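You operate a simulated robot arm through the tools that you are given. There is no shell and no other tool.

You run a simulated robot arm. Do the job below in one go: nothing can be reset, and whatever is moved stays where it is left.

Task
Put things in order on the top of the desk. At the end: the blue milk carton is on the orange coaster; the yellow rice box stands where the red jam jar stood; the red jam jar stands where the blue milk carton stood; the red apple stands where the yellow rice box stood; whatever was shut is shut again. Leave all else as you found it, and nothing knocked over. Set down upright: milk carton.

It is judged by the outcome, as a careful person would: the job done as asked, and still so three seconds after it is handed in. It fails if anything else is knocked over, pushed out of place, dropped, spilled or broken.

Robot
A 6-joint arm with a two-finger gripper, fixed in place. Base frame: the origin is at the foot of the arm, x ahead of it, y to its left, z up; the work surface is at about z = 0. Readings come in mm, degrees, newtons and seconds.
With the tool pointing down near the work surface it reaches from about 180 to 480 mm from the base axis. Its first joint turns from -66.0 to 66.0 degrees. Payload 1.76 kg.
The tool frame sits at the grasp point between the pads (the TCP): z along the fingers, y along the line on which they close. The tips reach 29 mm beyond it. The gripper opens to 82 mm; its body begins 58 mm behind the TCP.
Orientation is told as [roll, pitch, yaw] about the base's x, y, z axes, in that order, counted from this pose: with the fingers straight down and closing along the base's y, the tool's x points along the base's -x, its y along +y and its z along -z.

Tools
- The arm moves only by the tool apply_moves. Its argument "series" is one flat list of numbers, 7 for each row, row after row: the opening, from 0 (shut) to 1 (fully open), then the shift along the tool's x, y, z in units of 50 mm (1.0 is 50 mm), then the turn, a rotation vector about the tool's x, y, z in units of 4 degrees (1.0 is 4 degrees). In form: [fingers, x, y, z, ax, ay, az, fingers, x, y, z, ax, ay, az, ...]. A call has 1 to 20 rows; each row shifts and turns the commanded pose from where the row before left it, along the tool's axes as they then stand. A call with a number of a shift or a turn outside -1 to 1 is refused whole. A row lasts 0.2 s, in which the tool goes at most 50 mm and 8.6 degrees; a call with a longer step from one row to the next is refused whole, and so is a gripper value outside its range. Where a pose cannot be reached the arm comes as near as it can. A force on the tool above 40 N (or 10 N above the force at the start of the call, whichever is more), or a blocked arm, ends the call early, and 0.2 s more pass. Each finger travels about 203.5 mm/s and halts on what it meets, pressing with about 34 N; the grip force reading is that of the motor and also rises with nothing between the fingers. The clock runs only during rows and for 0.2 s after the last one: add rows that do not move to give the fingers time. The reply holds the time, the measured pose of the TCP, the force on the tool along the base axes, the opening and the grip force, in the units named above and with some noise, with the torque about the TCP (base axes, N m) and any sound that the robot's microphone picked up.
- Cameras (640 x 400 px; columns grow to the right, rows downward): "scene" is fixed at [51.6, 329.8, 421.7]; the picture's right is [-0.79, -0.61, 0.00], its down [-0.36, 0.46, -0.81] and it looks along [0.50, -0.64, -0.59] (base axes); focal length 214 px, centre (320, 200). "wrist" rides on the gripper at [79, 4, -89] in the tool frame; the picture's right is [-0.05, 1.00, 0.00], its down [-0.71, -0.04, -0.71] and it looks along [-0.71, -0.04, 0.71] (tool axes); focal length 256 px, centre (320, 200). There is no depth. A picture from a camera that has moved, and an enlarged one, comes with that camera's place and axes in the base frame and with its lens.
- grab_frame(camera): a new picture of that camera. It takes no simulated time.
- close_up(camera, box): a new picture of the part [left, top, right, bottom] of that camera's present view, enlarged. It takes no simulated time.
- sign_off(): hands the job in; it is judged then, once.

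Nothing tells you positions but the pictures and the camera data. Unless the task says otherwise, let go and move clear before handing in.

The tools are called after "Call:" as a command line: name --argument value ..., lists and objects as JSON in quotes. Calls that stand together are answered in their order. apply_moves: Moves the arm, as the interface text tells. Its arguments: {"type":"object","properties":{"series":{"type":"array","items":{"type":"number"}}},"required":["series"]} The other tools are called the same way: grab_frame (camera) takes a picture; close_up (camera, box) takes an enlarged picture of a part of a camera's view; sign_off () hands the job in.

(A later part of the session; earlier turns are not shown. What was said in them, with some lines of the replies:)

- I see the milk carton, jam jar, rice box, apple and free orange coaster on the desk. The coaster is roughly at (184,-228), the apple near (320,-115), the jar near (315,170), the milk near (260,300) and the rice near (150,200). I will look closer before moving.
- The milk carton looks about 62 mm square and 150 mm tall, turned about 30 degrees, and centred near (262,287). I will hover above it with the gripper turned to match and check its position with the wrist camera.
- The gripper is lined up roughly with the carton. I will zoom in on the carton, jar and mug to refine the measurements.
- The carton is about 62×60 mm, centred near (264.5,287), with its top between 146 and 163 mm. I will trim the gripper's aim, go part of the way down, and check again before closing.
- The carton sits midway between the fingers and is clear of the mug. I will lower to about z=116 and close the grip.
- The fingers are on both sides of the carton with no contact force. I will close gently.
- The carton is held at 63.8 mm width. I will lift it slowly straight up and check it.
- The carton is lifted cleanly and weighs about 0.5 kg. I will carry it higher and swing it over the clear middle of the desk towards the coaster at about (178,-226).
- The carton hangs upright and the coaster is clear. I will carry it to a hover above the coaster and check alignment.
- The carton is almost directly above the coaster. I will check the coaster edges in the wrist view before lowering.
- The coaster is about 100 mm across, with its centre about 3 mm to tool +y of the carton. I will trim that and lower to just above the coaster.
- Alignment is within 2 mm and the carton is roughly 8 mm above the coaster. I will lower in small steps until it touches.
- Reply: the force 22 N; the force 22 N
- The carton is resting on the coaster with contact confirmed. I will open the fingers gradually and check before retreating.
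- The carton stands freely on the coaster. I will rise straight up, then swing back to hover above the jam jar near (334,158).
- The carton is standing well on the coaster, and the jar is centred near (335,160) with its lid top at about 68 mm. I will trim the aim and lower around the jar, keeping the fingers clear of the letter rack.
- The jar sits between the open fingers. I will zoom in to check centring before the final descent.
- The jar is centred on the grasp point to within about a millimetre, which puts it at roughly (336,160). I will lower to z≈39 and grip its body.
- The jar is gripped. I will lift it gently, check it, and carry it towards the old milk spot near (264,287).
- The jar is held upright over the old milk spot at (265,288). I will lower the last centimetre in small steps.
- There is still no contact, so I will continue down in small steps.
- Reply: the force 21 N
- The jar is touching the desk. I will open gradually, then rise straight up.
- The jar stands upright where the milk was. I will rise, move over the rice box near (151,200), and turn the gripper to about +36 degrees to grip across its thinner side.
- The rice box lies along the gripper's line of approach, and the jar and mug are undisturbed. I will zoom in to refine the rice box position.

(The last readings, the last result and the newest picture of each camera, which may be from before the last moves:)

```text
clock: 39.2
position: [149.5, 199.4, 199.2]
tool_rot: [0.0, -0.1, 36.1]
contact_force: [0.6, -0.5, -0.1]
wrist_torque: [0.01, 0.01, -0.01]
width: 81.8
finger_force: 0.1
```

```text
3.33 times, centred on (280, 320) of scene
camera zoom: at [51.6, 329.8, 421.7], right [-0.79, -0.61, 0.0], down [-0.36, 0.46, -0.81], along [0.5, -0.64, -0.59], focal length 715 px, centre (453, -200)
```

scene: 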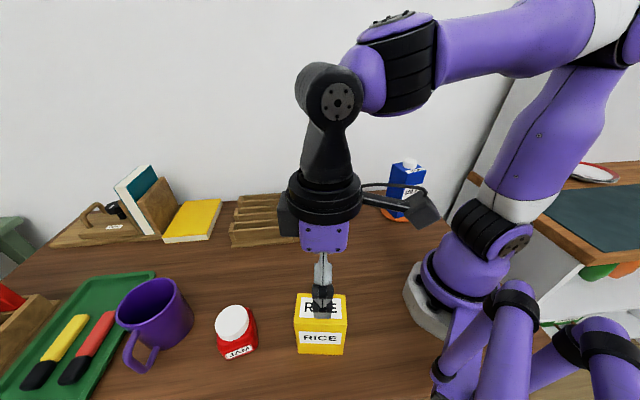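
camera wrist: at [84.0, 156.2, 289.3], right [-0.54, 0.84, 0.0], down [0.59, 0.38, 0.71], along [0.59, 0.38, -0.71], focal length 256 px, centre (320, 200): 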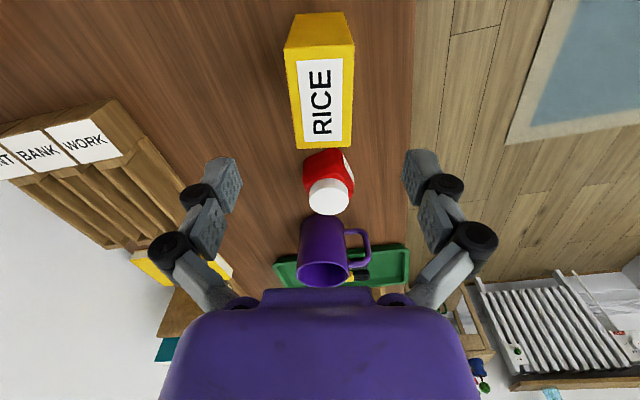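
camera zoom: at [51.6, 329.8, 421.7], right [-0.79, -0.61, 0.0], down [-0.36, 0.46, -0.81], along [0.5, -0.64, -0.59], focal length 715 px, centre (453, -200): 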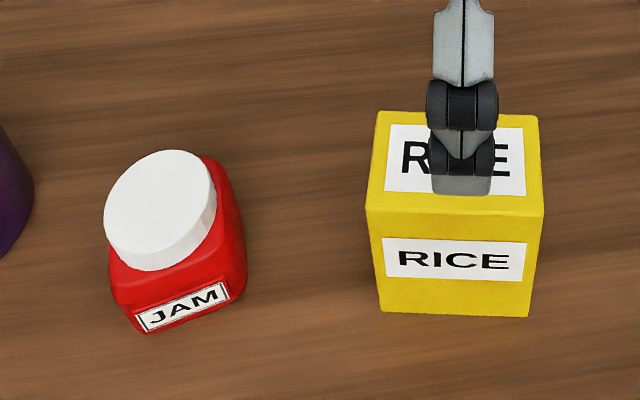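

The rice box is well aligned at yaw 36, about 45×75×106 mm, and centred near (152,202). I will trim the aim and lower around it.

Call:
apply_moves --series '[1, -0.08, 0.025, 0, 0, 0, 0, 1, 0, 0, 0.5, 0, 0, 0, 1, 0, 0, 0.5, 0, 0, 0, 1, 0, 0, 0.5, 0, 0, 0, 1, 0, 0, 0.5, 0, 0, 0, 1, 0, 0, 0.4, 0, 0, 0, 1, 0, 0, 0.35, 0, 0, 0, 1, 0, 0, 0, 0, 0, 0]'

Call:
grab_frame --camera "wrist"

Call:
grab_frame --camera "scene"

```text
clock: 41.0
position: [151.9, 201.3, 62.3]
tool_rot: [0.0, -0.1, 36.0]
contact_force: [0.9, -0.4, 0.1]
wrist_torque: [-0.03, 0.02, 0.05]
width: 82.0
finger_force: 0.0
```

```text
taken
camera wrist: at [86.1, 158.3, 151.6], right [-0.54, 0.84, 0.0], down [0.59, 0.38, 0.71], along [0.59, 0.38, -0.71], focal length 256 px, centre (320, 200)
```

wrist: 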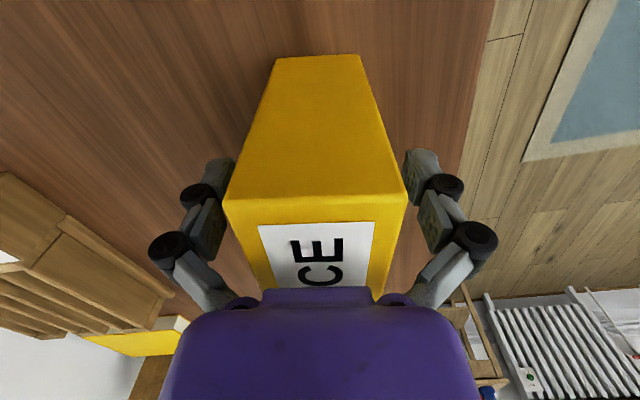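

```text
taken
```

scene: 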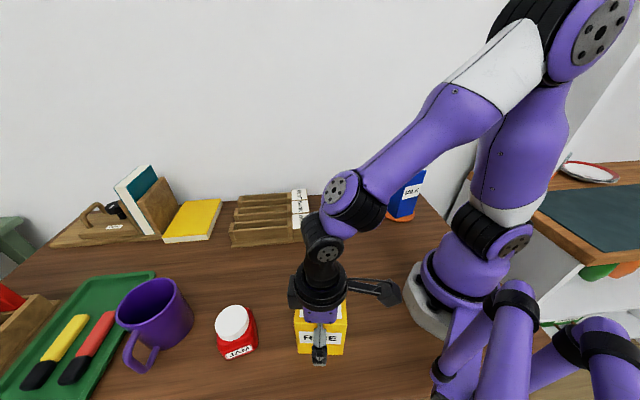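

The fingers straddle the box evenly. I will close the grip.

Call:
apply_moves --series '[0.85, 0, 0, 0, 0, 0, 0, 0.72, 0, 0, 0, 0, 0, 0, 0.64, 0, 0, 0, 0, 0, 0, 0.6, 0, 0, 0, 0, 0, 0, 0.57, 0, 0, 0, 0, 0, 0, 0.54, 0, 0, 0, 0, 0, 0, 0.45, 0, 0, 0, 0, 0, 0, 0.2, 0, 0, 0, 0, 0, 0, 0.2, 0, 0, 0, 0, 0, 0]'

Call:
grab_frame --camera "wrist"

```text
clock: 43.0
position: [152.2, 201.3, 61.9]
tool_rot: [0.0, -0.1, 36.0]
contact_force: [-0.2, -0.5, 11.7]
wrist_torque: [-0.01, 0.01, -0.01]
width: 44.4
finger_force: 33.9
```

```text
taken
camera wrist: at [86.2, 158.4, 152.0], right [-0.54, 0.84, 0.0], down [0.59, 0.38, 0.71], along [0.59, 0.38, -0.71], focal length 256 px, centre (320, 200)
```

wrist: 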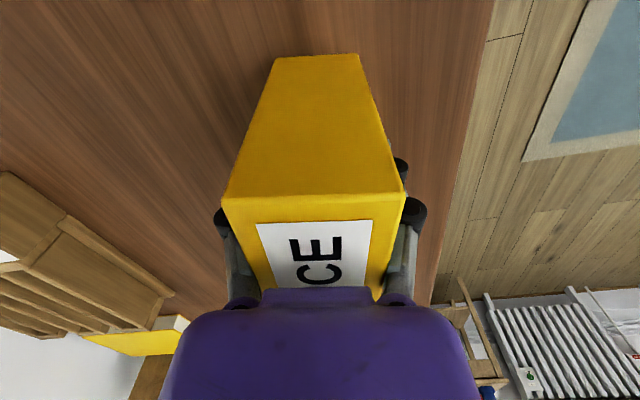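

The box is gripped at 44 mm. I will lift it about 50 mm and carry it to the jar's old place near (336,160).

Call:
apply_moves --series '[0.2, 0, 0, -0.1, 0, 0, 0, 0.2, 0, 0, -0.3, 0, 0, 0, 0.2, 0, 0, -0.6, 0, 0, 0, 0.2, 0, 0, 0, 0, 0, 0, 0.2, -0.3095, -0.3548, 0, 0, 0, 0, 0.2, -0.3095, -0.3548, 0, 0, 0, 0, 0.2, -0.3095, -0.3548, 0, 0, 0, 0, 0.2, -0.3095, -0.3548, 0, 0, 0, 0, 0.2, -0.3095, -0.3548, 0, 0, 0, 0, 0.2, -0.3095, -0.3548, 0, 0, 0, 0, 0.2, -0.3095, -0.3548, 0, 0, 0, 0, 0.2, -0.3095, -0.3548, 0, 0, 0, 0, 0.2, 0, 0, 0, 0, 0, 0]'

Call:
grab_frame --camera "wrist"

Call:
grab_frame --camera "scene"

Call:
close_up --camera "scene" --box '[200, 170, 370, 310]'

```text
clock: 45.8
position: [334.8, 159.6, 112.7]
tool_rot: [0.0, 0.1, 35.9]
contact_force: [0.1, -0.5, -0.4]
wrist_torque: [0.01, 0.01, 0.0]
width: 44.2
finger_force: 34.1
```

```text
taken
camera wrist: at [268.9, 117.4, 201.9], right [-0.54, 0.84, 0.0], down [0.59, 0.38, 0.71], along [0.59, 0.38, -0.71], focal length 256 px, centre (320, 200)
```

wrist: 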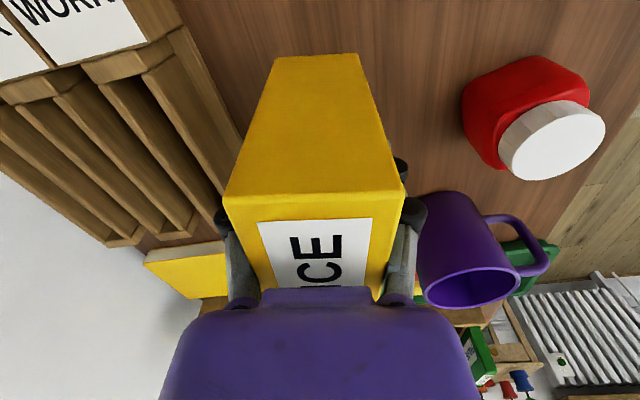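

```text
taken
```

scene: 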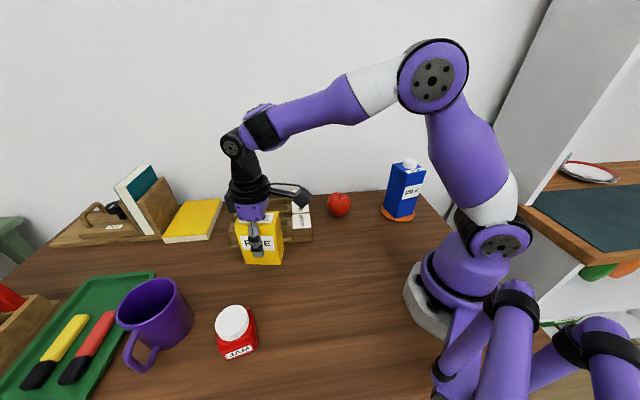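

```text
2.86 times, centred on (285, 240) of scene
camera zoom: at [51.7, 329.8, 421.7], right [-0.79, -0.61, 0.0], down [-0.36, 0.46, -0.81], along [0.5, -0.64, -0.59], focal length 613 px, centre (420, 86)
```

zoom: 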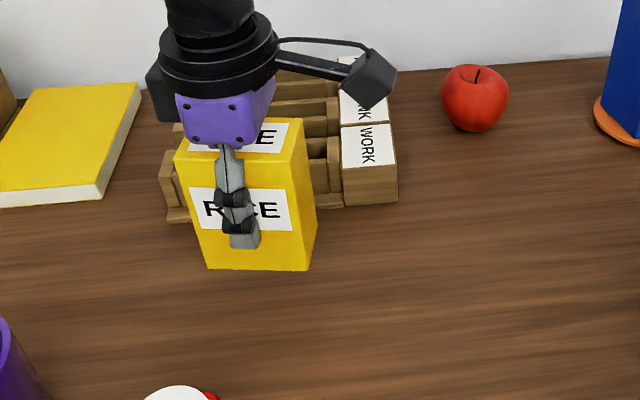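

The box hangs upright over the jar's old spot with a clear gap to the letter rack. I will lower it nearly to the desk and check.

Call:
apply_moves --series '[0.2, 0, 0, 0.3, 0, 0, 0, 0.2, 0, 0, 0.3, 0, 0, 0, 0.2, 0, 0, 0.2, 0, 0, 0, 0.2, 0, 0, 0.1, 0, 0, 0, 0.2, 0, 0, 0, 0, 0, 0]'

Call:
close_up --camera "scene" --box '[200, 170, 370, 310]'

Call:
grab_frame --camera "wrist"

```text
clock: 47.0
position: [335.6, 160.4, 67.7]
tool_rot: [-0.1, -0.1, 35.9]
contact_force: [-0.1, 0.1, -0.4]
wrist_torque: [0.0, 0.01, -0.01]
width: 44.2
finger_force: 33.9
```

```text
2.86 times, centred on (285, 240) of scene
camera zoom: at [51.6, 329.8, 421.7], right [-0.79, -0.61, 0.0], down [-0.36, 0.46, -0.81], along [0.5, -0.64, -0.59], focal length 613 px, centre (420, 86)
```

zoom: 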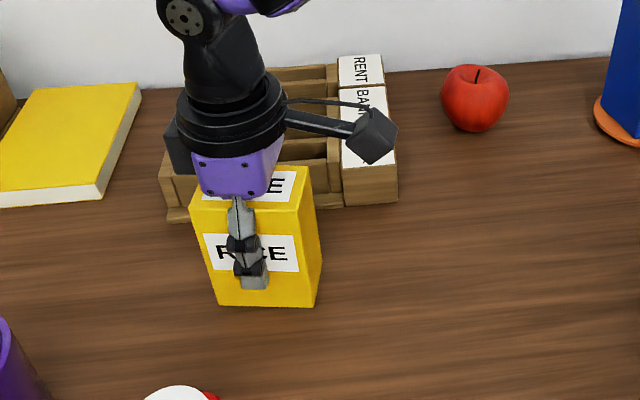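

```text
taken
camera wrist: at [269.4, 117.5, 157.1], right [-0.54, 0.84, 0.0], down [0.59, 0.38, 0.71], along [0.59, 0.38, -0.71], focal length 256 px, centre (320, 200)
```

wrist: 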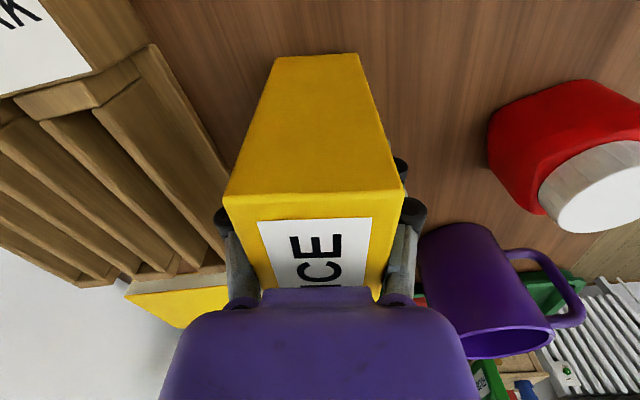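

Both the rack and the jar are well clear. I will lower the last few millimetres until contact.

Call:
apply_moves --series '[0.2, 0, 0, 0.06, 0, 0, 0, 0.2, 0, 0, 0.03, 0, 0, 0, 0.2, 0, 0, 0, 0, 0, 0]'

```text
clock: 47.8
position: [336.9, 161.1, 63.4]
tool_rot: [0.0, -0.1, 36.0]
contact_force: [-3.8, -0.8, 9.2]
wrist_torque: [0.05, 0.15, 0.0]
width: 44.3
finger_force: 34.2
```

First contact reads 9 N. I will settle it one more millimetre, then release part-way.

Call:
apply_moves --series '[0.2, 0, 0, 0.02, 0, 0, 0, 0.2, 0, 0, 0, 0, 0, 0]'

Call:
close_up --camera "scene" --box '[220, 200, 320, 290]'

```text
clock: 48.4
position: [337.6, 161.2, 63.9]
tool_rot: [-0.1, -0.1, 35.8]
contact_force: [-9.8, -5.8, 35.1]
wrist_torque: [-0.3, 0.64, 0.04]
width: 44.4
finger_force: 34.1
```

```text
4.44 times, centred on (270, 245) of scene
camera zoom: at [51.5, 329.7, 421.8], right [-0.79, -0.61, 0.0], down [-0.36, 0.46, -0.81], along [0.5, -0.64, -0.59], focal length 953 px, centre (542, 0)
```

zoom: 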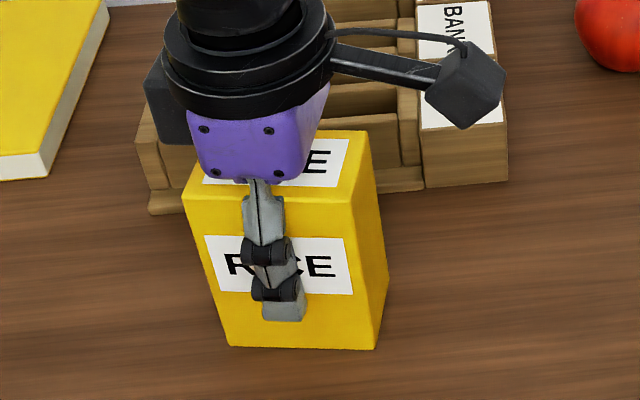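

That presses a bit hard at 35 N, so I will back off about 1 mm before releasing.

Call:
apply_moves --series '[0.2, 0, 0, -0.025, 0, 0, 0, 0.2, 0, 0, 0, 0, 0, 0]'

```text
clock: 49.0
position: [336.6, 161.7, 63.3]
tool_rot: [-0.1, 0.0, 35.9]
contact_force: [2.7, -3.1, 8.2]
wrist_torque: [-0.08, -0.13, -0.04]
width: 44.2
finger_force: 33.9
```

The force is down to 8 N. I will release the box gradually.

Call:
apply_moves --series '[0.5, 0, 0, 0, 0, 0, 0, 0.54, 0, 0, 0, 0, 0, 0, 0.57, 0, 0, 0, 0, 0, 0, 0.62, 0, 0, 0, 0, 0, 0, 0.72, 0, 0, 0, 0, 0, 0, 0.8, 0, 0, 0, 0, 0, 0, 0.8, 0, 0, 0, 0, 0, 0]'

Call:
grab_frame --camera "wrist"

Call:
close_up --camera "scene" --box '[200, 170, 370, 310]'

```text
clock: 50.6
position: [336.6, 160.8, 64.1]
tool_rot: [0.0, -0.1, 36.0]
contact_force: [-0.6, -1.1, -0.6]
wrist_torque: [0.0, 0.02, 0.01]
width: 65.5
finger_force: 0.1
```

```text
taken
camera wrist: at [270.2, 118.3, 153.6], right [-0.54, 0.84, 0.0], down [0.59, 0.38, 0.71], along [0.59, 0.38, -0.71], focal length 256 px, centre (320, 200)
```

wrist: 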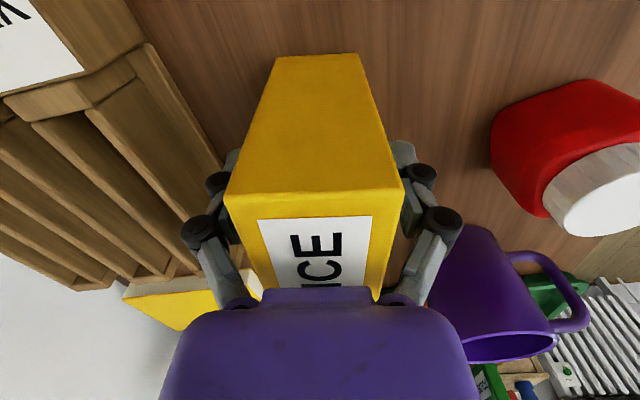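

```text
2.86 times, centred on (285, 240) of scene
camera zoom: at [51.6, 329.8, 421.7], right [-0.79, -0.61, 0.0], down [-0.36, 0.46, -0.81], along [0.5, -0.64, -0.59], focal length 613 px, centre (420, 86)
```

zoom: 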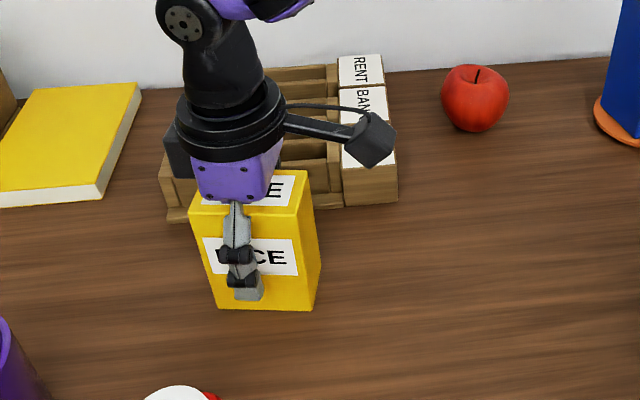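

The rice box stands alone at the jar's old place. I will rise straight up, turn the gripper to yaw 0, and hover above the apple near (322,-112).

Call:
apply_moves --series '[0.8, 0, 0, -0.3, 0, 0, 0, 0.8, 0, 0, -0.8, 0, 0, 0, 0.9, 0, 0, -0.9, 0, 0, 0, 1, 0, 0, -0.95, 0, 0, 0, 1, 0, 0, 0, 0, 0, 1, 1, 0, 0, 0, 0, 0, 1, 1, 0, 0, 0, 0, 0, 1, 1, 0, 0, 0, 0, 0, 1, 1, 0, 0, 0, 0, 0, 1, 1, 0, 0, 0, 0, 0, 1, 1, 0, 0, 0, 0, 0, 1, 1, 0, 0, 0, 0, 0, 1, 1, 0, 0, 0, 0, 0, 1, 1, 0.0467, -0.907, 0, 0, 0, 0, 1, 0.0467, -0.907, 0, 0, 0, 0, 1, 0.0467, -0.907, 0, 0, 0, 0, 1, 0.0467, -0.907, 0, 0, 0, 0, 1, 0.0467, -0.907, 0, 0, 0, 0, 1, 0.0467, -0.907, 0, 0, 0, 0, 1, 0, 0, 0, 0, 0, 0]'

Call:
grab_frame --camera "wrist"

Call:
grab_frame --camera "scene"

Call:
close_up --camera "wrist" --box '[240, 30, 400, 130]'

```text
clock: 54.8
position: [321.8, -113.2, 209.9]
tool_rot: [0.0, -0.1, 0.0]
contact_force: [0.4, 0.3, 0.4]
wrist_torque: [0.01, -0.01, -0.02]
width: 82.0
finger_force: 0.0
```

```text
taken
camera wrist: at [241.9, -108.2, 298.0], right [0.05, 1.0, 0.0], down [0.71, -0.04, 0.71], along [0.71, -0.04, -0.71], focal length 256 px, centre (320, 200)
```

wrist: 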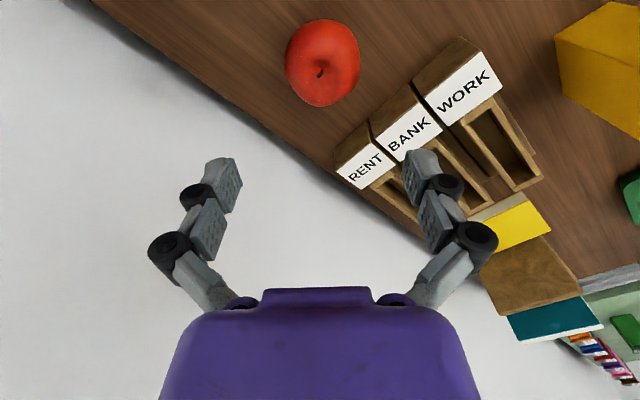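

```text
taken
```

scene: 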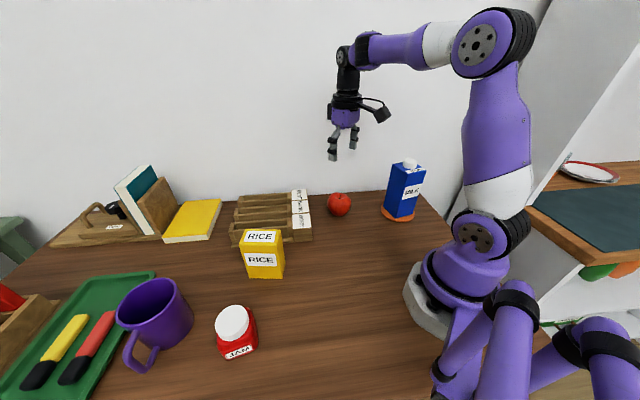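

```text
4.00 times, centred on (320, 80) of wrist
camera zoom: at [241.9, -108.2, 298.0], right [0.05, 1.0, 0.0], down [0.71, -0.04, 0.71], along [0.71, -0.04, -0.71], focal length 1024 px, centre (320, 680)
```

zoom: 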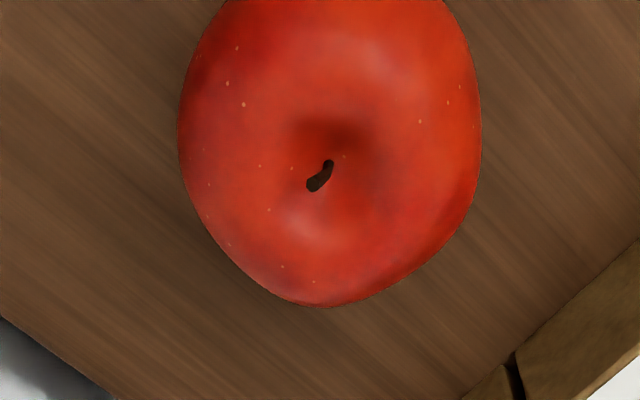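

The rice box and jar are standing well. The apple is about 71 mm wide, so the fingers have only about 5 mm spare on each side; it is nearly centred below the gripper. I will trim 2 mm and lower part-way to check again.

Call:
apply_moves --series '[1, -0.02, 0.04, 0, 0, 0, 0, 1, 0, 0, 0.5, 0, 0, 0, 1, 0, 0, 0.5, 0, 0, 0, 1, 0, 0, 0.5, 0, 0, 0, 1, 0, 0, 0.46, 0, 0, 0, 1, 0, 0, 0, 0, 0, 0]'

Call:
close_up --camera "wrist" --box '[180, 40, 460, 215]'

Call:
close_up --camera "scene" --box '[270, 110, 430, 230]'

```text
clock: 56.2
position: [323.3, -108.6, 110.9]
tool_rot: [0.0, -0.1, -0.1]
contact_force: [-0.3, -0.4, -1.0]
wrist_torque: [0.02, -0.01, 0.03]
width: 81.9
finger_force: 0.0
```

```text
2.29 times, centred on (320, 128) of wrist
camera zoom: at [244.1, -104.0, 201.3], right [0.05, 1.0, 0.0], down [0.71, -0.04, 0.71], along [0.71, -0.04, -0.71], focal length 585 px, centre (320, 366)
```

zoom: 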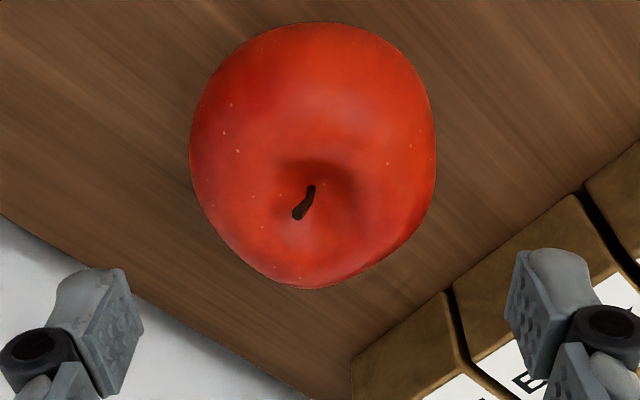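

```text
3.33 times, centred on (350, 170) of scene
camera zoom: at [51.6, 329.8, 421.7], right [-0.79, -0.61, 0.0], down [-0.36, 0.46, -0.81], along [0.5, -0.64, -0.59], focal length 715 px, centre (220, 300)
```

zoom: 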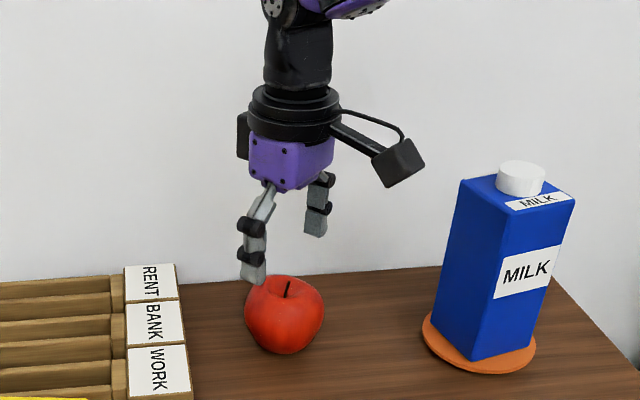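

The apple is about 3 mm off towards tool -y and 1.5 mm further forward. I will correct that and lower to z≈85 for another check.

Call:
apply_moves --series '[1, -0.03, -0.06, 0, 0, 0, 0, 1, 0, 0, 0, 0, 0, 0, 1, 0, 0, 0.25, 0, 0, 0, 1, 0, 0, 0.25, 0, 0, 0, 1, 0, 0, 0, 0, 0, 0, 1, 0, 0, 0, 0, 0, 0]'

Call:
close_up --camera "wrist" --box '[180, 60, 460, 235]'

Call:
close_up --camera "scene" --box '[300, 140, 390, 230]'

```text
clock: 57.6
position: [324.4, -111.6, 88.3]
tool_rot: [0.0, -0.1, 0.0]
contact_force: [0.0, 0.7, -0.7]
wrist_torque: [-0.06, 0.0, -0.01]
width: 81.8
finger_force: 0.0
```

```text
2.29 times, centred on (320, 148) of wrist
camera zoom: at [246.0, -107.7, 177.6], right [0.05, 1.0, 0.0], down [0.71, -0.04, 0.71], along [0.71, -0.04, -0.71], focal length 585 px, centre (320, 320)
```

zoom: 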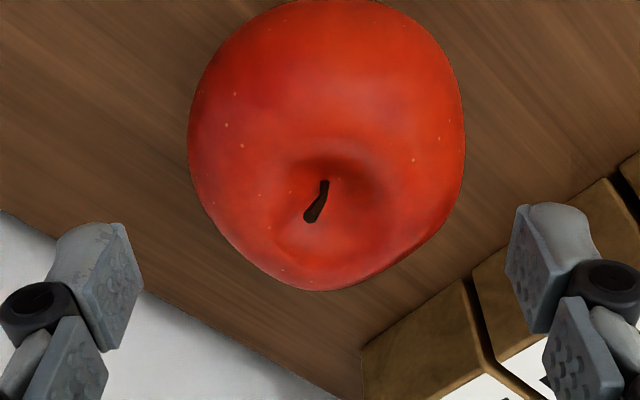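

```text
4.44 times, centred on (345, 185) of scene
camera zoom: at [51.6, 329.8, 421.7], right [-0.79, -0.61, 0.0], down [-0.36, 0.46, -0.81], along [0.5, -0.64, -0.59], focal length 953 px, centre (209, 267)
```

zoom: 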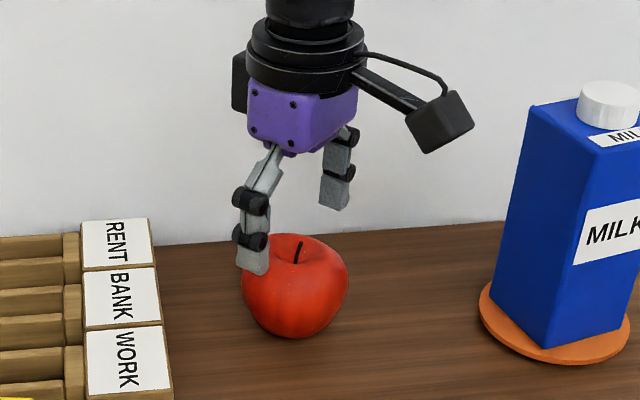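

The apple is now centred between the fingers, with clear space to the rack and the wall. I will lower to z≈37.

Call:
apply_moves --series '[1, 0, 0, 0.25, 0, 0, 0, 1, 0, 0, 0.25, 0, 0, 0, 1, 0, 0, 0.25, 0, 0, 0, 1, 0, 0, 0.25, 0, 0, 0, 1, 0, 0, 0, 0, 0, 0, 1, 0, 0, 0, 0, 0, 0]'

Call:
grab_frame --camera "wrist"

Call:
close_up --camera "scene" --box '[300, 140, 390, 230]'

```text
clock: 59.0
position: [323.7, -114.0, 37.4]
tool_rot: [0.0, -0.1, -0.1]
contact_force: [0.4, 0.1, -0.1]
wrist_torque: [0.04, 0.01, -0.01]
width: 81.9
finger_force: 0.1
```

```text
taken
camera wrist: at [245.8, -108.5, 126.8], right [0.05, 1.0, 0.0], down [0.71, -0.04, 0.71], along [0.71, -0.04, -0.71], focal length 256 px, centre (320, 200)
```

wrist: 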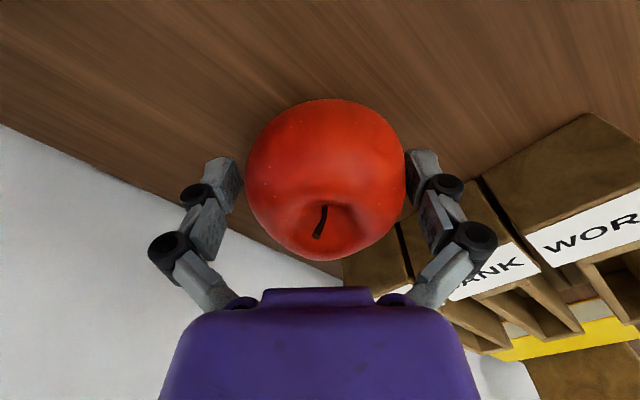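

```text
4.44 times, centred on (345, 185) of scene
camera zoom: at [51.6, 329.8, 421.7], right [-0.79, -0.61, 0.0], down [-0.36, 0.46, -0.81], along [0.5, -0.64, -0.59], focal length 953 px, centre (209, 267)
```

zoom: 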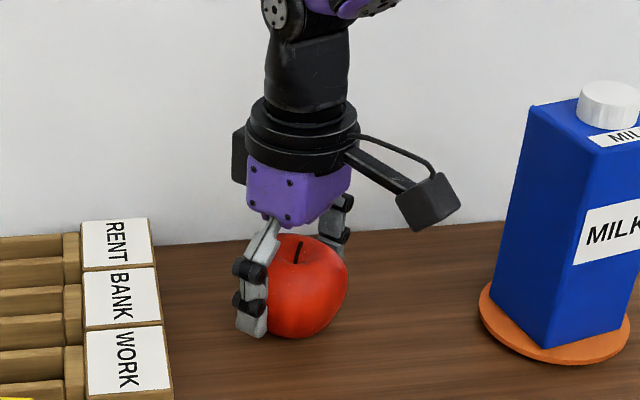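

The apple sits between the pads with no contact yet. I will nudge 1 mm and close gently.

Call:
apply_moves --series '[1, 0, 0.02, 0, 0, 0, 0, 0.95, 0, 0, 0, 0, 0, 0, 0.92, 0, 0, 0, 0, 0, 0, 0.9, 0, 0, 0, 0, 0, 0, 0.88, 0, 0, 0, 0, 0, 0, 0.86, 0, 0, 0, 0, 0, 0, 0.83, 0, 0, 0, 0, 0, 0, 0.75, 0, 0, 0, 0, 0, 0, 0.5, 0, 0, 0, 0, 0, 0, 0.5, 0, 0, 0, 0, 0, 0]'

Call:
grab_frame --camera "wrist"

Call:
close_up --camera "scene" --box '[300, 140, 390, 230]'

```text
clock: 61.2
position: [325.8, -111.4, 39.0]
tool_rot: [0.0, 0.0, 0.0]
contact_force: [-5.6, 2.3, 17.7]
wrist_torque: [0.06, 0.24, -0.01]
width: 70.2
finger_force: 34.3
```

```text
taken
camera wrist: at [246.0, -107.1, 127.8], right [0.05, 1.0, 0.0], down [0.7, -0.04, 0.71], along [0.71, -0.04, -0.71], focal length 256 px, centre (320, 200)
```

wrist: 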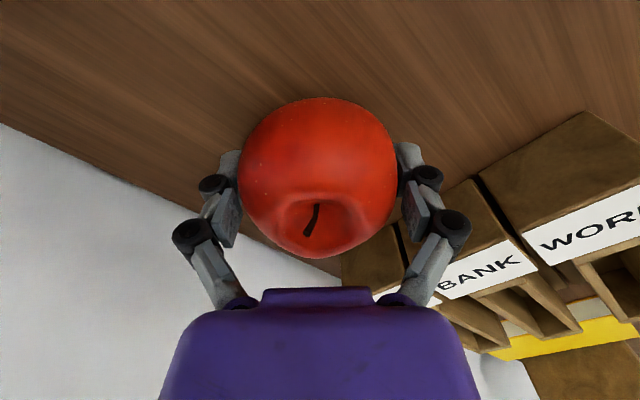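

```text
4.44 times, centred on (345, 185) of scene
camera zoom: at [51.6, 329.8, 421.7], right [-0.79, -0.61, 0.0], down [-0.36, 0.46, -0.81], along [0.5, -0.64, -0.59], focal length 953 px, centre (209, 267)
```

zoom: 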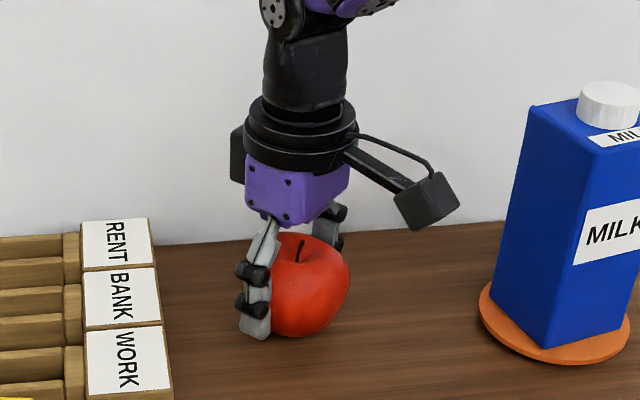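

The apple is gripped at 70 mm. I will lift it slowly and check that it holds.

Call:
apply_moves --series '[0.4, 0, 0, -0.06, 0, 0, 0, 0.4, 0, 0, -0.1, 0, 0, 0, 0.4, 0, 0, -0.2, 0, 0, 0, 0.4, 0, 0, -0.3, 0, 0, 0, 0.4, 0, 0, 0, 0, 0, 0]'

Call:
grab_frame --camera "wrist"

Call:
close_up --camera "scene" --box '[300, 120, 400, 230]'

```text
clock: 62.4
position: [324.7, -112.2, 71.5]
tool_rot: [0.0, -0.1, -0.2]
contact_force: [-0.2, 0.2, -2.0]
wrist_torque: [0.0, 0.0, 0.03]
width: 70.1
finger_force: 33.8
```

```text
taken
camera wrist: at [245.8, -107.9, 160.7], right [0.05, 1.0, 0.0], down [0.7, -0.04, 0.71], along [0.71, -0.04, -0.71], focal length 256 px, centre (320, 200)
```

wrist: 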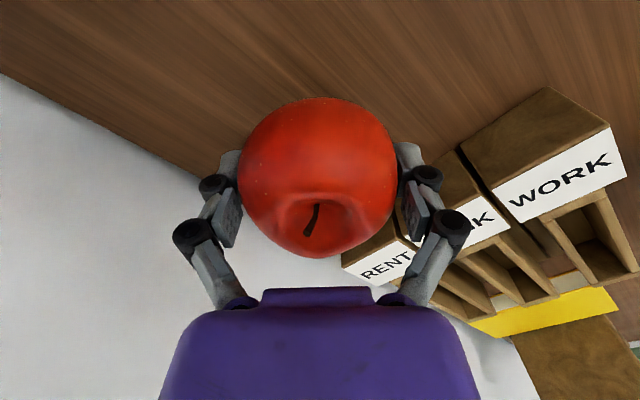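

```text
3.64 times, centred on (350, 175) of scene
camera zoom: at [51.6, 329.8, 421.7], right [-0.79, -0.61, 0.0], down [-0.36, 0.46, -0.81], along [0.5, -0.64, -0.59], focal length 780 px, centre (211, 291)
```

zoom: 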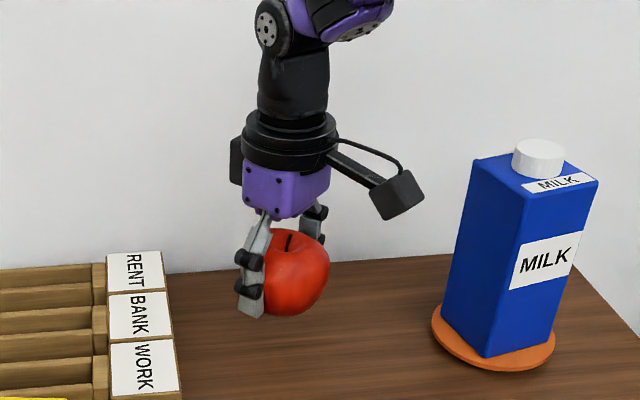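

The apple is held securely, and the milk and rack are undisturbed. I will raise it and carry it over the clear centre to the rice box's old place near (152,202).

Call:
apply_moves --series '[0.4, 0, 0, -0.5, 0, 0, 0, 0.4, 0, 0, -0.6, 0, 0, 0, 0.4, 0, 0, -0.5, 0, 0, 0, 0.4, 0.3136, 0.5718, 0, 0, 0, 0, 0.4, 0.3136, 0.5718, 0, 0, 0, 0, 0.4, 0.3136, 0.5718, 0, 0, 0, 0, 0.4, 0.3136, 0.5718, 0, 0, 0, 0, 0.4, 0.3136, 0.5718, 0, 0, 0, 0, 0.4, 0.3136, 0.5718, 0, 0, 0, 0, 0.4, 0.3136, 0.5718, 0, 0, 0, 0, 0.4, 0.3136, 0.5718, 0, 0, 0, 0, 0.4, 0.3136, 0.5718, 0, 0, 0, 0, 0.4, 0.3136, 0.5718, 0, 0, 0, 0, 0.4, 0.3136, 0.5718, 0, 0, 0, 0, 0.4, 0, 0, 0, 0, 0, 0, 0.4, 0, 0, 0, 0, 0, 0]'

Call:
grab_frame --camera "wrist"

Call:
grab_frame --camera "scene"

```text
clock: 65.8
position: [151.4, 202.7, 151.8]
tool_rot: [0.0, -0.1, -0.1]
contact_force: [-0.2, -0.3, -1.5]
wrist_torque: [-0.03, -0.02, 0.01]
width: 70.0
finger_force: 34.0
```

```text
taken
camera wrist: at [71.9, 207.8, 240.8], right [0.05, 1.0, 0.0], down [0.71, -0.04, 0.71], along [0.71, -0.04, -0.71], focal length 256 px, centre (320, 200)
```

wrist: 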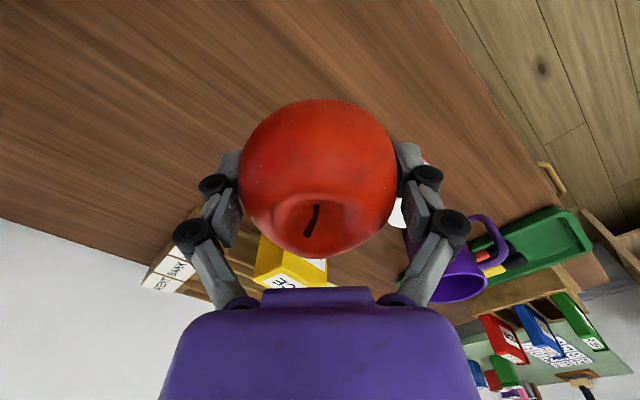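

```text
taken
```

scene: 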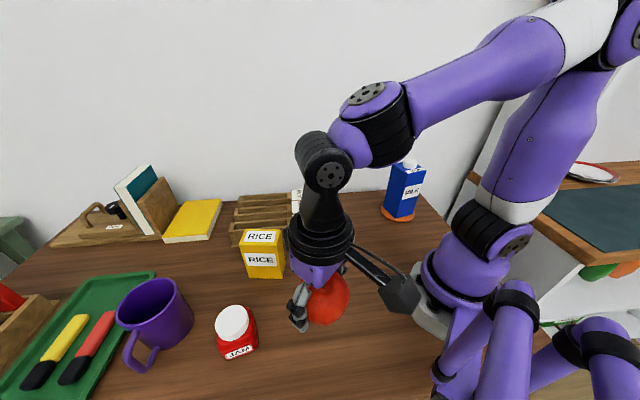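

The apple is over the rice box's old spot at about (151.5,202.5). I will lower it to just above the desk.

Call:
apply_moves --series '[0.4, 0, 0, 0.5, 0, 0, 0, 0.4, 0, 0, 0.5, 0, 0, 0, 0.4, 0, 0, 0.5, 0, 0, 0, 0.4, 0, 0, 0.4, 0, 0, 0, 0.4, 0, 0, 0.2, 0, 0, 0, 0.4, 0, 0, 0.06, 0, 0, 0, 0.4, 0, 0, 0, 0, 0, 0, 0.4, 0, 0, 0, 0, 0, 0]'

Call:
close_up --camera "scene" --box '[240, 260, 400, 390]'

```text
clock: 67.6
position: [152.6, 202.7, 42.0]
tool_rot: [-0.1, -0.1, 0.0]
contact_force: [0.2, -0.5, -1.5]
wrist_torque: [-0.02, 0.0, -0.01]
width: 69.8
finger_force: 34.5
```

```text
3.08 times, centred on (320, 325) of scene
camera zoom: at [51.6, 329.8, 421.7], right [-0.79, -0.61, 0.0], down [-0.36, 0.46, -0.81], along [0.5, -0.64, -0.59], focal length 660 px, centre (320, -185)
```

zoom: 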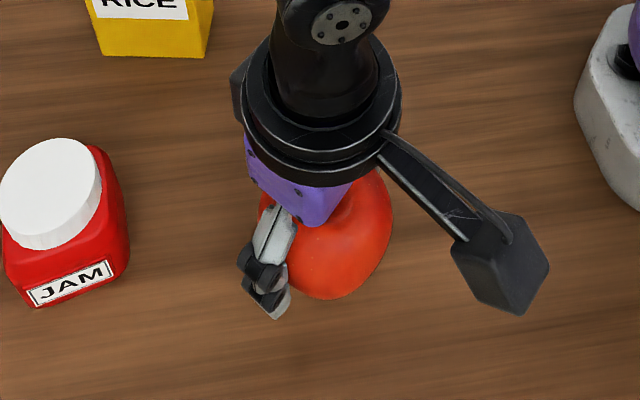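

The apple is just above the desk. I will lower in 1 mm steps until it touches.

Call:
apply_moves --series '[0.4, 0, 0, 0.03, 0, 0, 0, 0.4, 0, 0, 0.02, 0, 0, 0, 0.4, 0, 0, 0, 0, 0, 0]'

```text
clock: 68.4
position: [152.1, 203.4, 40.3]
tool_rot: [0.0, -0.1, 0.0]
contact_force: [-0.2, 0.7, -1.8]
wrist_torque: [-0.07, 0.01, -0.01]
width: 69.8
finger_force: 33.8
```

Call:
apply_moves --series '[0.4, 0, 0, 0.02, 0, 0, 0, 0.4, 0, 0, 0, 0, 0, 0]'

```text
clock: 69.0
position: [151.9, 202.8, 40.0]
tool_rot: [-0.1, -0.1, 0.0]
contact_force: [0.1, 0.1, -1.8]
wrist_torque: [0.0, -0.02, -0.01]
width: 69.7
finger_force: 33.8
```

There is no contact yet, with the force still equal to the apple's weight. I will continue down in 1 mm steps.

Call:
apply_moves --series '[0.4, 0, 0, 0.02, 0, 0, 0, 0.4, 0, 0, 0, 0, 0, 0]'

Call:
apply_moves --series '[0.4, 0, 0, 0.02, 0, 0, 0, 0.4, 0, 0, 0, 0, 0, 0]'

```text
clock: 69.6
position: [151.8, 203.6, 40.0]
tool_rot: [0.0, -0.1, 0.0]
contact_force: [0.5, 0.3, -1.6]
wrist_torque: [-0.01, -0.04, 0.0]
width: 70.0
finger_force: 34.2
```

```text
clock: 70.2
position: [151.7, 202.1, 36.8]
tool_rot: [0.0, -0.1, -0.1]
contact_force: [-1.3, -4.9, 19.0]
wrist_torque: [-0.08, 0.04, 0.02]
width: 70.0
finger_force: 33.9
```

Contact is made at 19 N. I will ease off slightly and open the fingers slowly so the apple does not roll.

Call:
apply_moves --series '[0.4, 0, 0, -0.01, 0, 0, 0, 0.8, 0, 0, 0, 0, 0, 0, 0.84, 0, 0, 0, 0, 0, 0, 0.86, 0, 0, 0, 0, 0, 0, 0.88, 0, 0, 0, 0, 0, 0, 0.91, 0, 0, 0, 0, 0, 0, 0.95, 0, 0, 0, 0, 0, 0, 1, 0, 0, 0, 0, 0, 0, 1, 0, 0, 0, 0, 0, 0]'

Call:
grab_frame --camera "wrist"

```text
clock: 72.2
position: [151.2, 203.2, 36.8]
tool_rot: [0.0, -0.1, 0.0]
contact_force: [-0.1, -0.1, -0.5]
wrist_torque: [0.03, 0.01, 0.03]
width: 81.9
finger_force: 0.0
```

```text
taken
camera wrist: at [72.8, 207.7, 127.0], right [0.05, 1.0, 0.0], down [0.71, -0.04, 0.71], along [0.71, -0.04, -0.71], focal length 256 px, centre (320, 200)
```

wrist: 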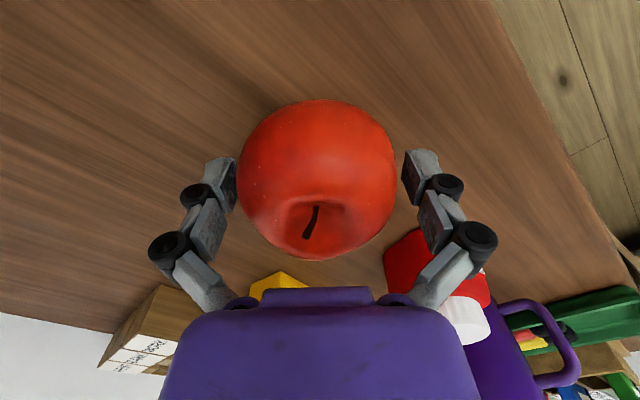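

The apple sits steady and is released, but it is slightly closer to the left finger. I will recentre the gripper by 2.5 mm and then rise straight up.

Call:
apply_moves --series '[1, 0, -0.05, 0, 0, 0, 0, 1, 0, 0, 0, 0, 0, 0, 1, 0, 0, -0.2, 0, 0, 0, 1, 0, 0, -0.3, 0, 0, 0, 1, 0, 0, -0.6, 0, 0, 0, 1, 0, 0, -0.8, 0, 0, 0, 1, 0, 0, -0.9, 0, 0, 0, 1, 0, 0, -0.9, 0, 0, 0, 1, 0, 0, -0.8, 0, 0, 0, 1, 0, 0, 0, 0, 0, 0]'

Call:
grab_frame --camera "wrist"

Call:
grab_frame --camera "scene"

```text
clock: 74.4
position: [150.8, 202.0, 263.0]
tool_rot: [0.0, 0.0, 0.0]
contact_force: [0.3, 0.2, -0.1]
wrist_torque: [0.03, 0.02, 0.01]
width: 81.8
finger_force: 0.1
```

```text
taken
camera wrist: at [71.3, 206.1, 353.0], right [0.05, 1.0, 0.0], down [0.71, -0.04, 0.71], along [0.71, -0.04, -0.71], focal length 256 px, centre (320, 200)
```

wrist: 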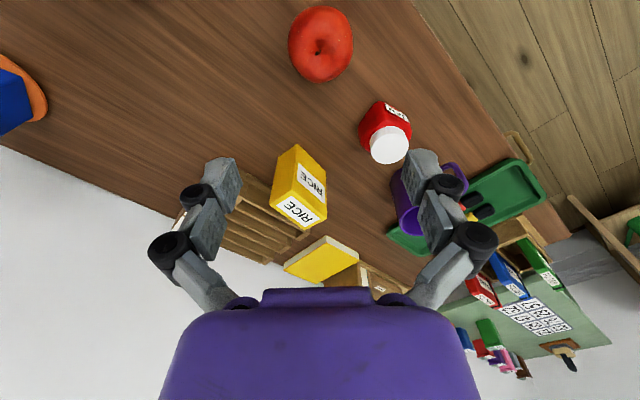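

```text
taken
```

scene: 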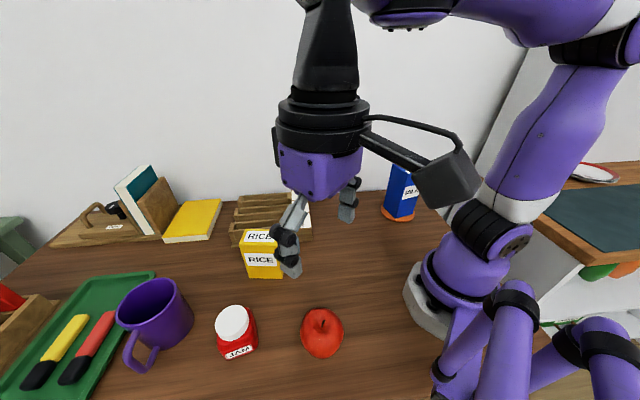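

All four items look to be in place and upright. I will move the arm back to its starting area and take a final look.

Call:
apply_moves --series '[1, -0.456, -0.272, -0.164, 0, 0, 0, 1, -0.456, -0.272, -0.164, 0, 0, 0, 1, -0.456, -0.272, -0.164, 0, 0, 0, 1, -0.456, -0.272, -0.164, 0, 0, 0, 1, -0.456, -0.272, -0.164, 0, 0, 0, 1, 0, 0, 0, 0, 0, 0, 1, 0, 0, 0, 0, 0, 0]'

Call:
grab_frame --camera "scene"

Call:
grab_frame --camera "wrist"

Call:
close_up --camera "scene" --box '[190, 150, 450, 380]'

```text
clock: 76.0
position: [266.2, 134.5, 304.6]
tool_rot: [0.0, -0.1, 0.1]
contact_force: [0.4, 0.4, -1.0]
wrist_torque: [-0.01, -0.01, 0.01]
width: 81.9
finger_force: 0.0
```

```text
taken
```

scene: 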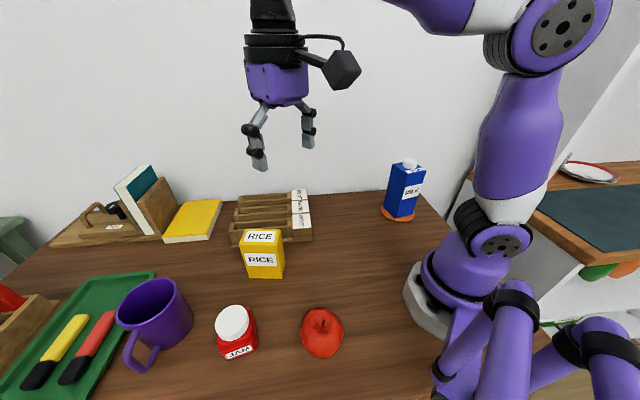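

```text
taken
camera wrist: at [187.1, 138.2, 394.3], right [0.05, 1.0, 0.0], down [0.71, -0.04, 0.71], along [0.71, -0.04, -0.71], focal length 256 px, centre (320, 200)
```

wrist: 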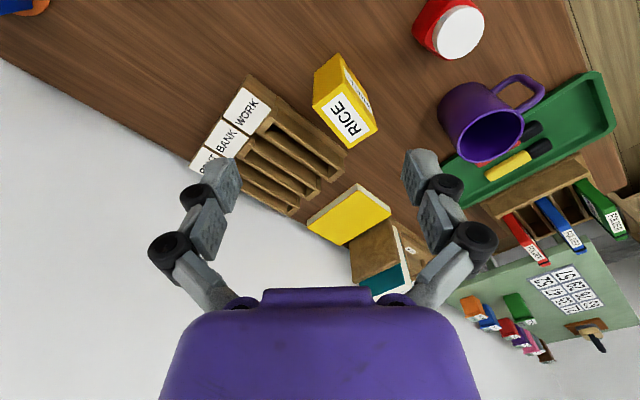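

```text
1.74 times, centred on (320, 265) of scene
camera zoom: at [51.7, 329.8, 421.7], right [-0.79, -0.61, 0.0], down [-0.36, 0.46, -0.81], along [0.5, -0.64, -0.59], focal length 373 px, centre (320, 87)
```

zoom: 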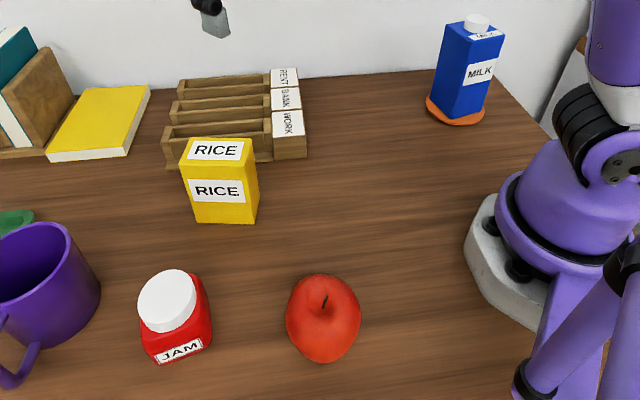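

The milk stands on the coaster, the rice box is where the jar was, the jar is where the milk was, and the apple is where the rice box was. Everything else looks unmoved and the gripper is empty and clear, so I am handing in.

Call:
sign_off

```text
The job is handed in.
```

I've tidied the desk as you asked and handed the job in. The final pictures showed everything upright and still, but I haven't seen the judge's result.

- **Milk carton:** standing upright on the orange coaster, within about 2 mm of its centre.
- **Jam jar:** standing where the milk carton was.
- **Rice box:** standing where the jam jar was, turned to a different angle than the jar had, with a clear gap to the letter rack.
- **Red apple:** resting where the rice box was.

I put the jar, rice box and apple within a few millimetres of the spots I measured from the pictures. I didn't open anything, so there was nothing to shut again. Everything else looks just as it did at the start. The gripper is empty, and the arm is back at its starting position.
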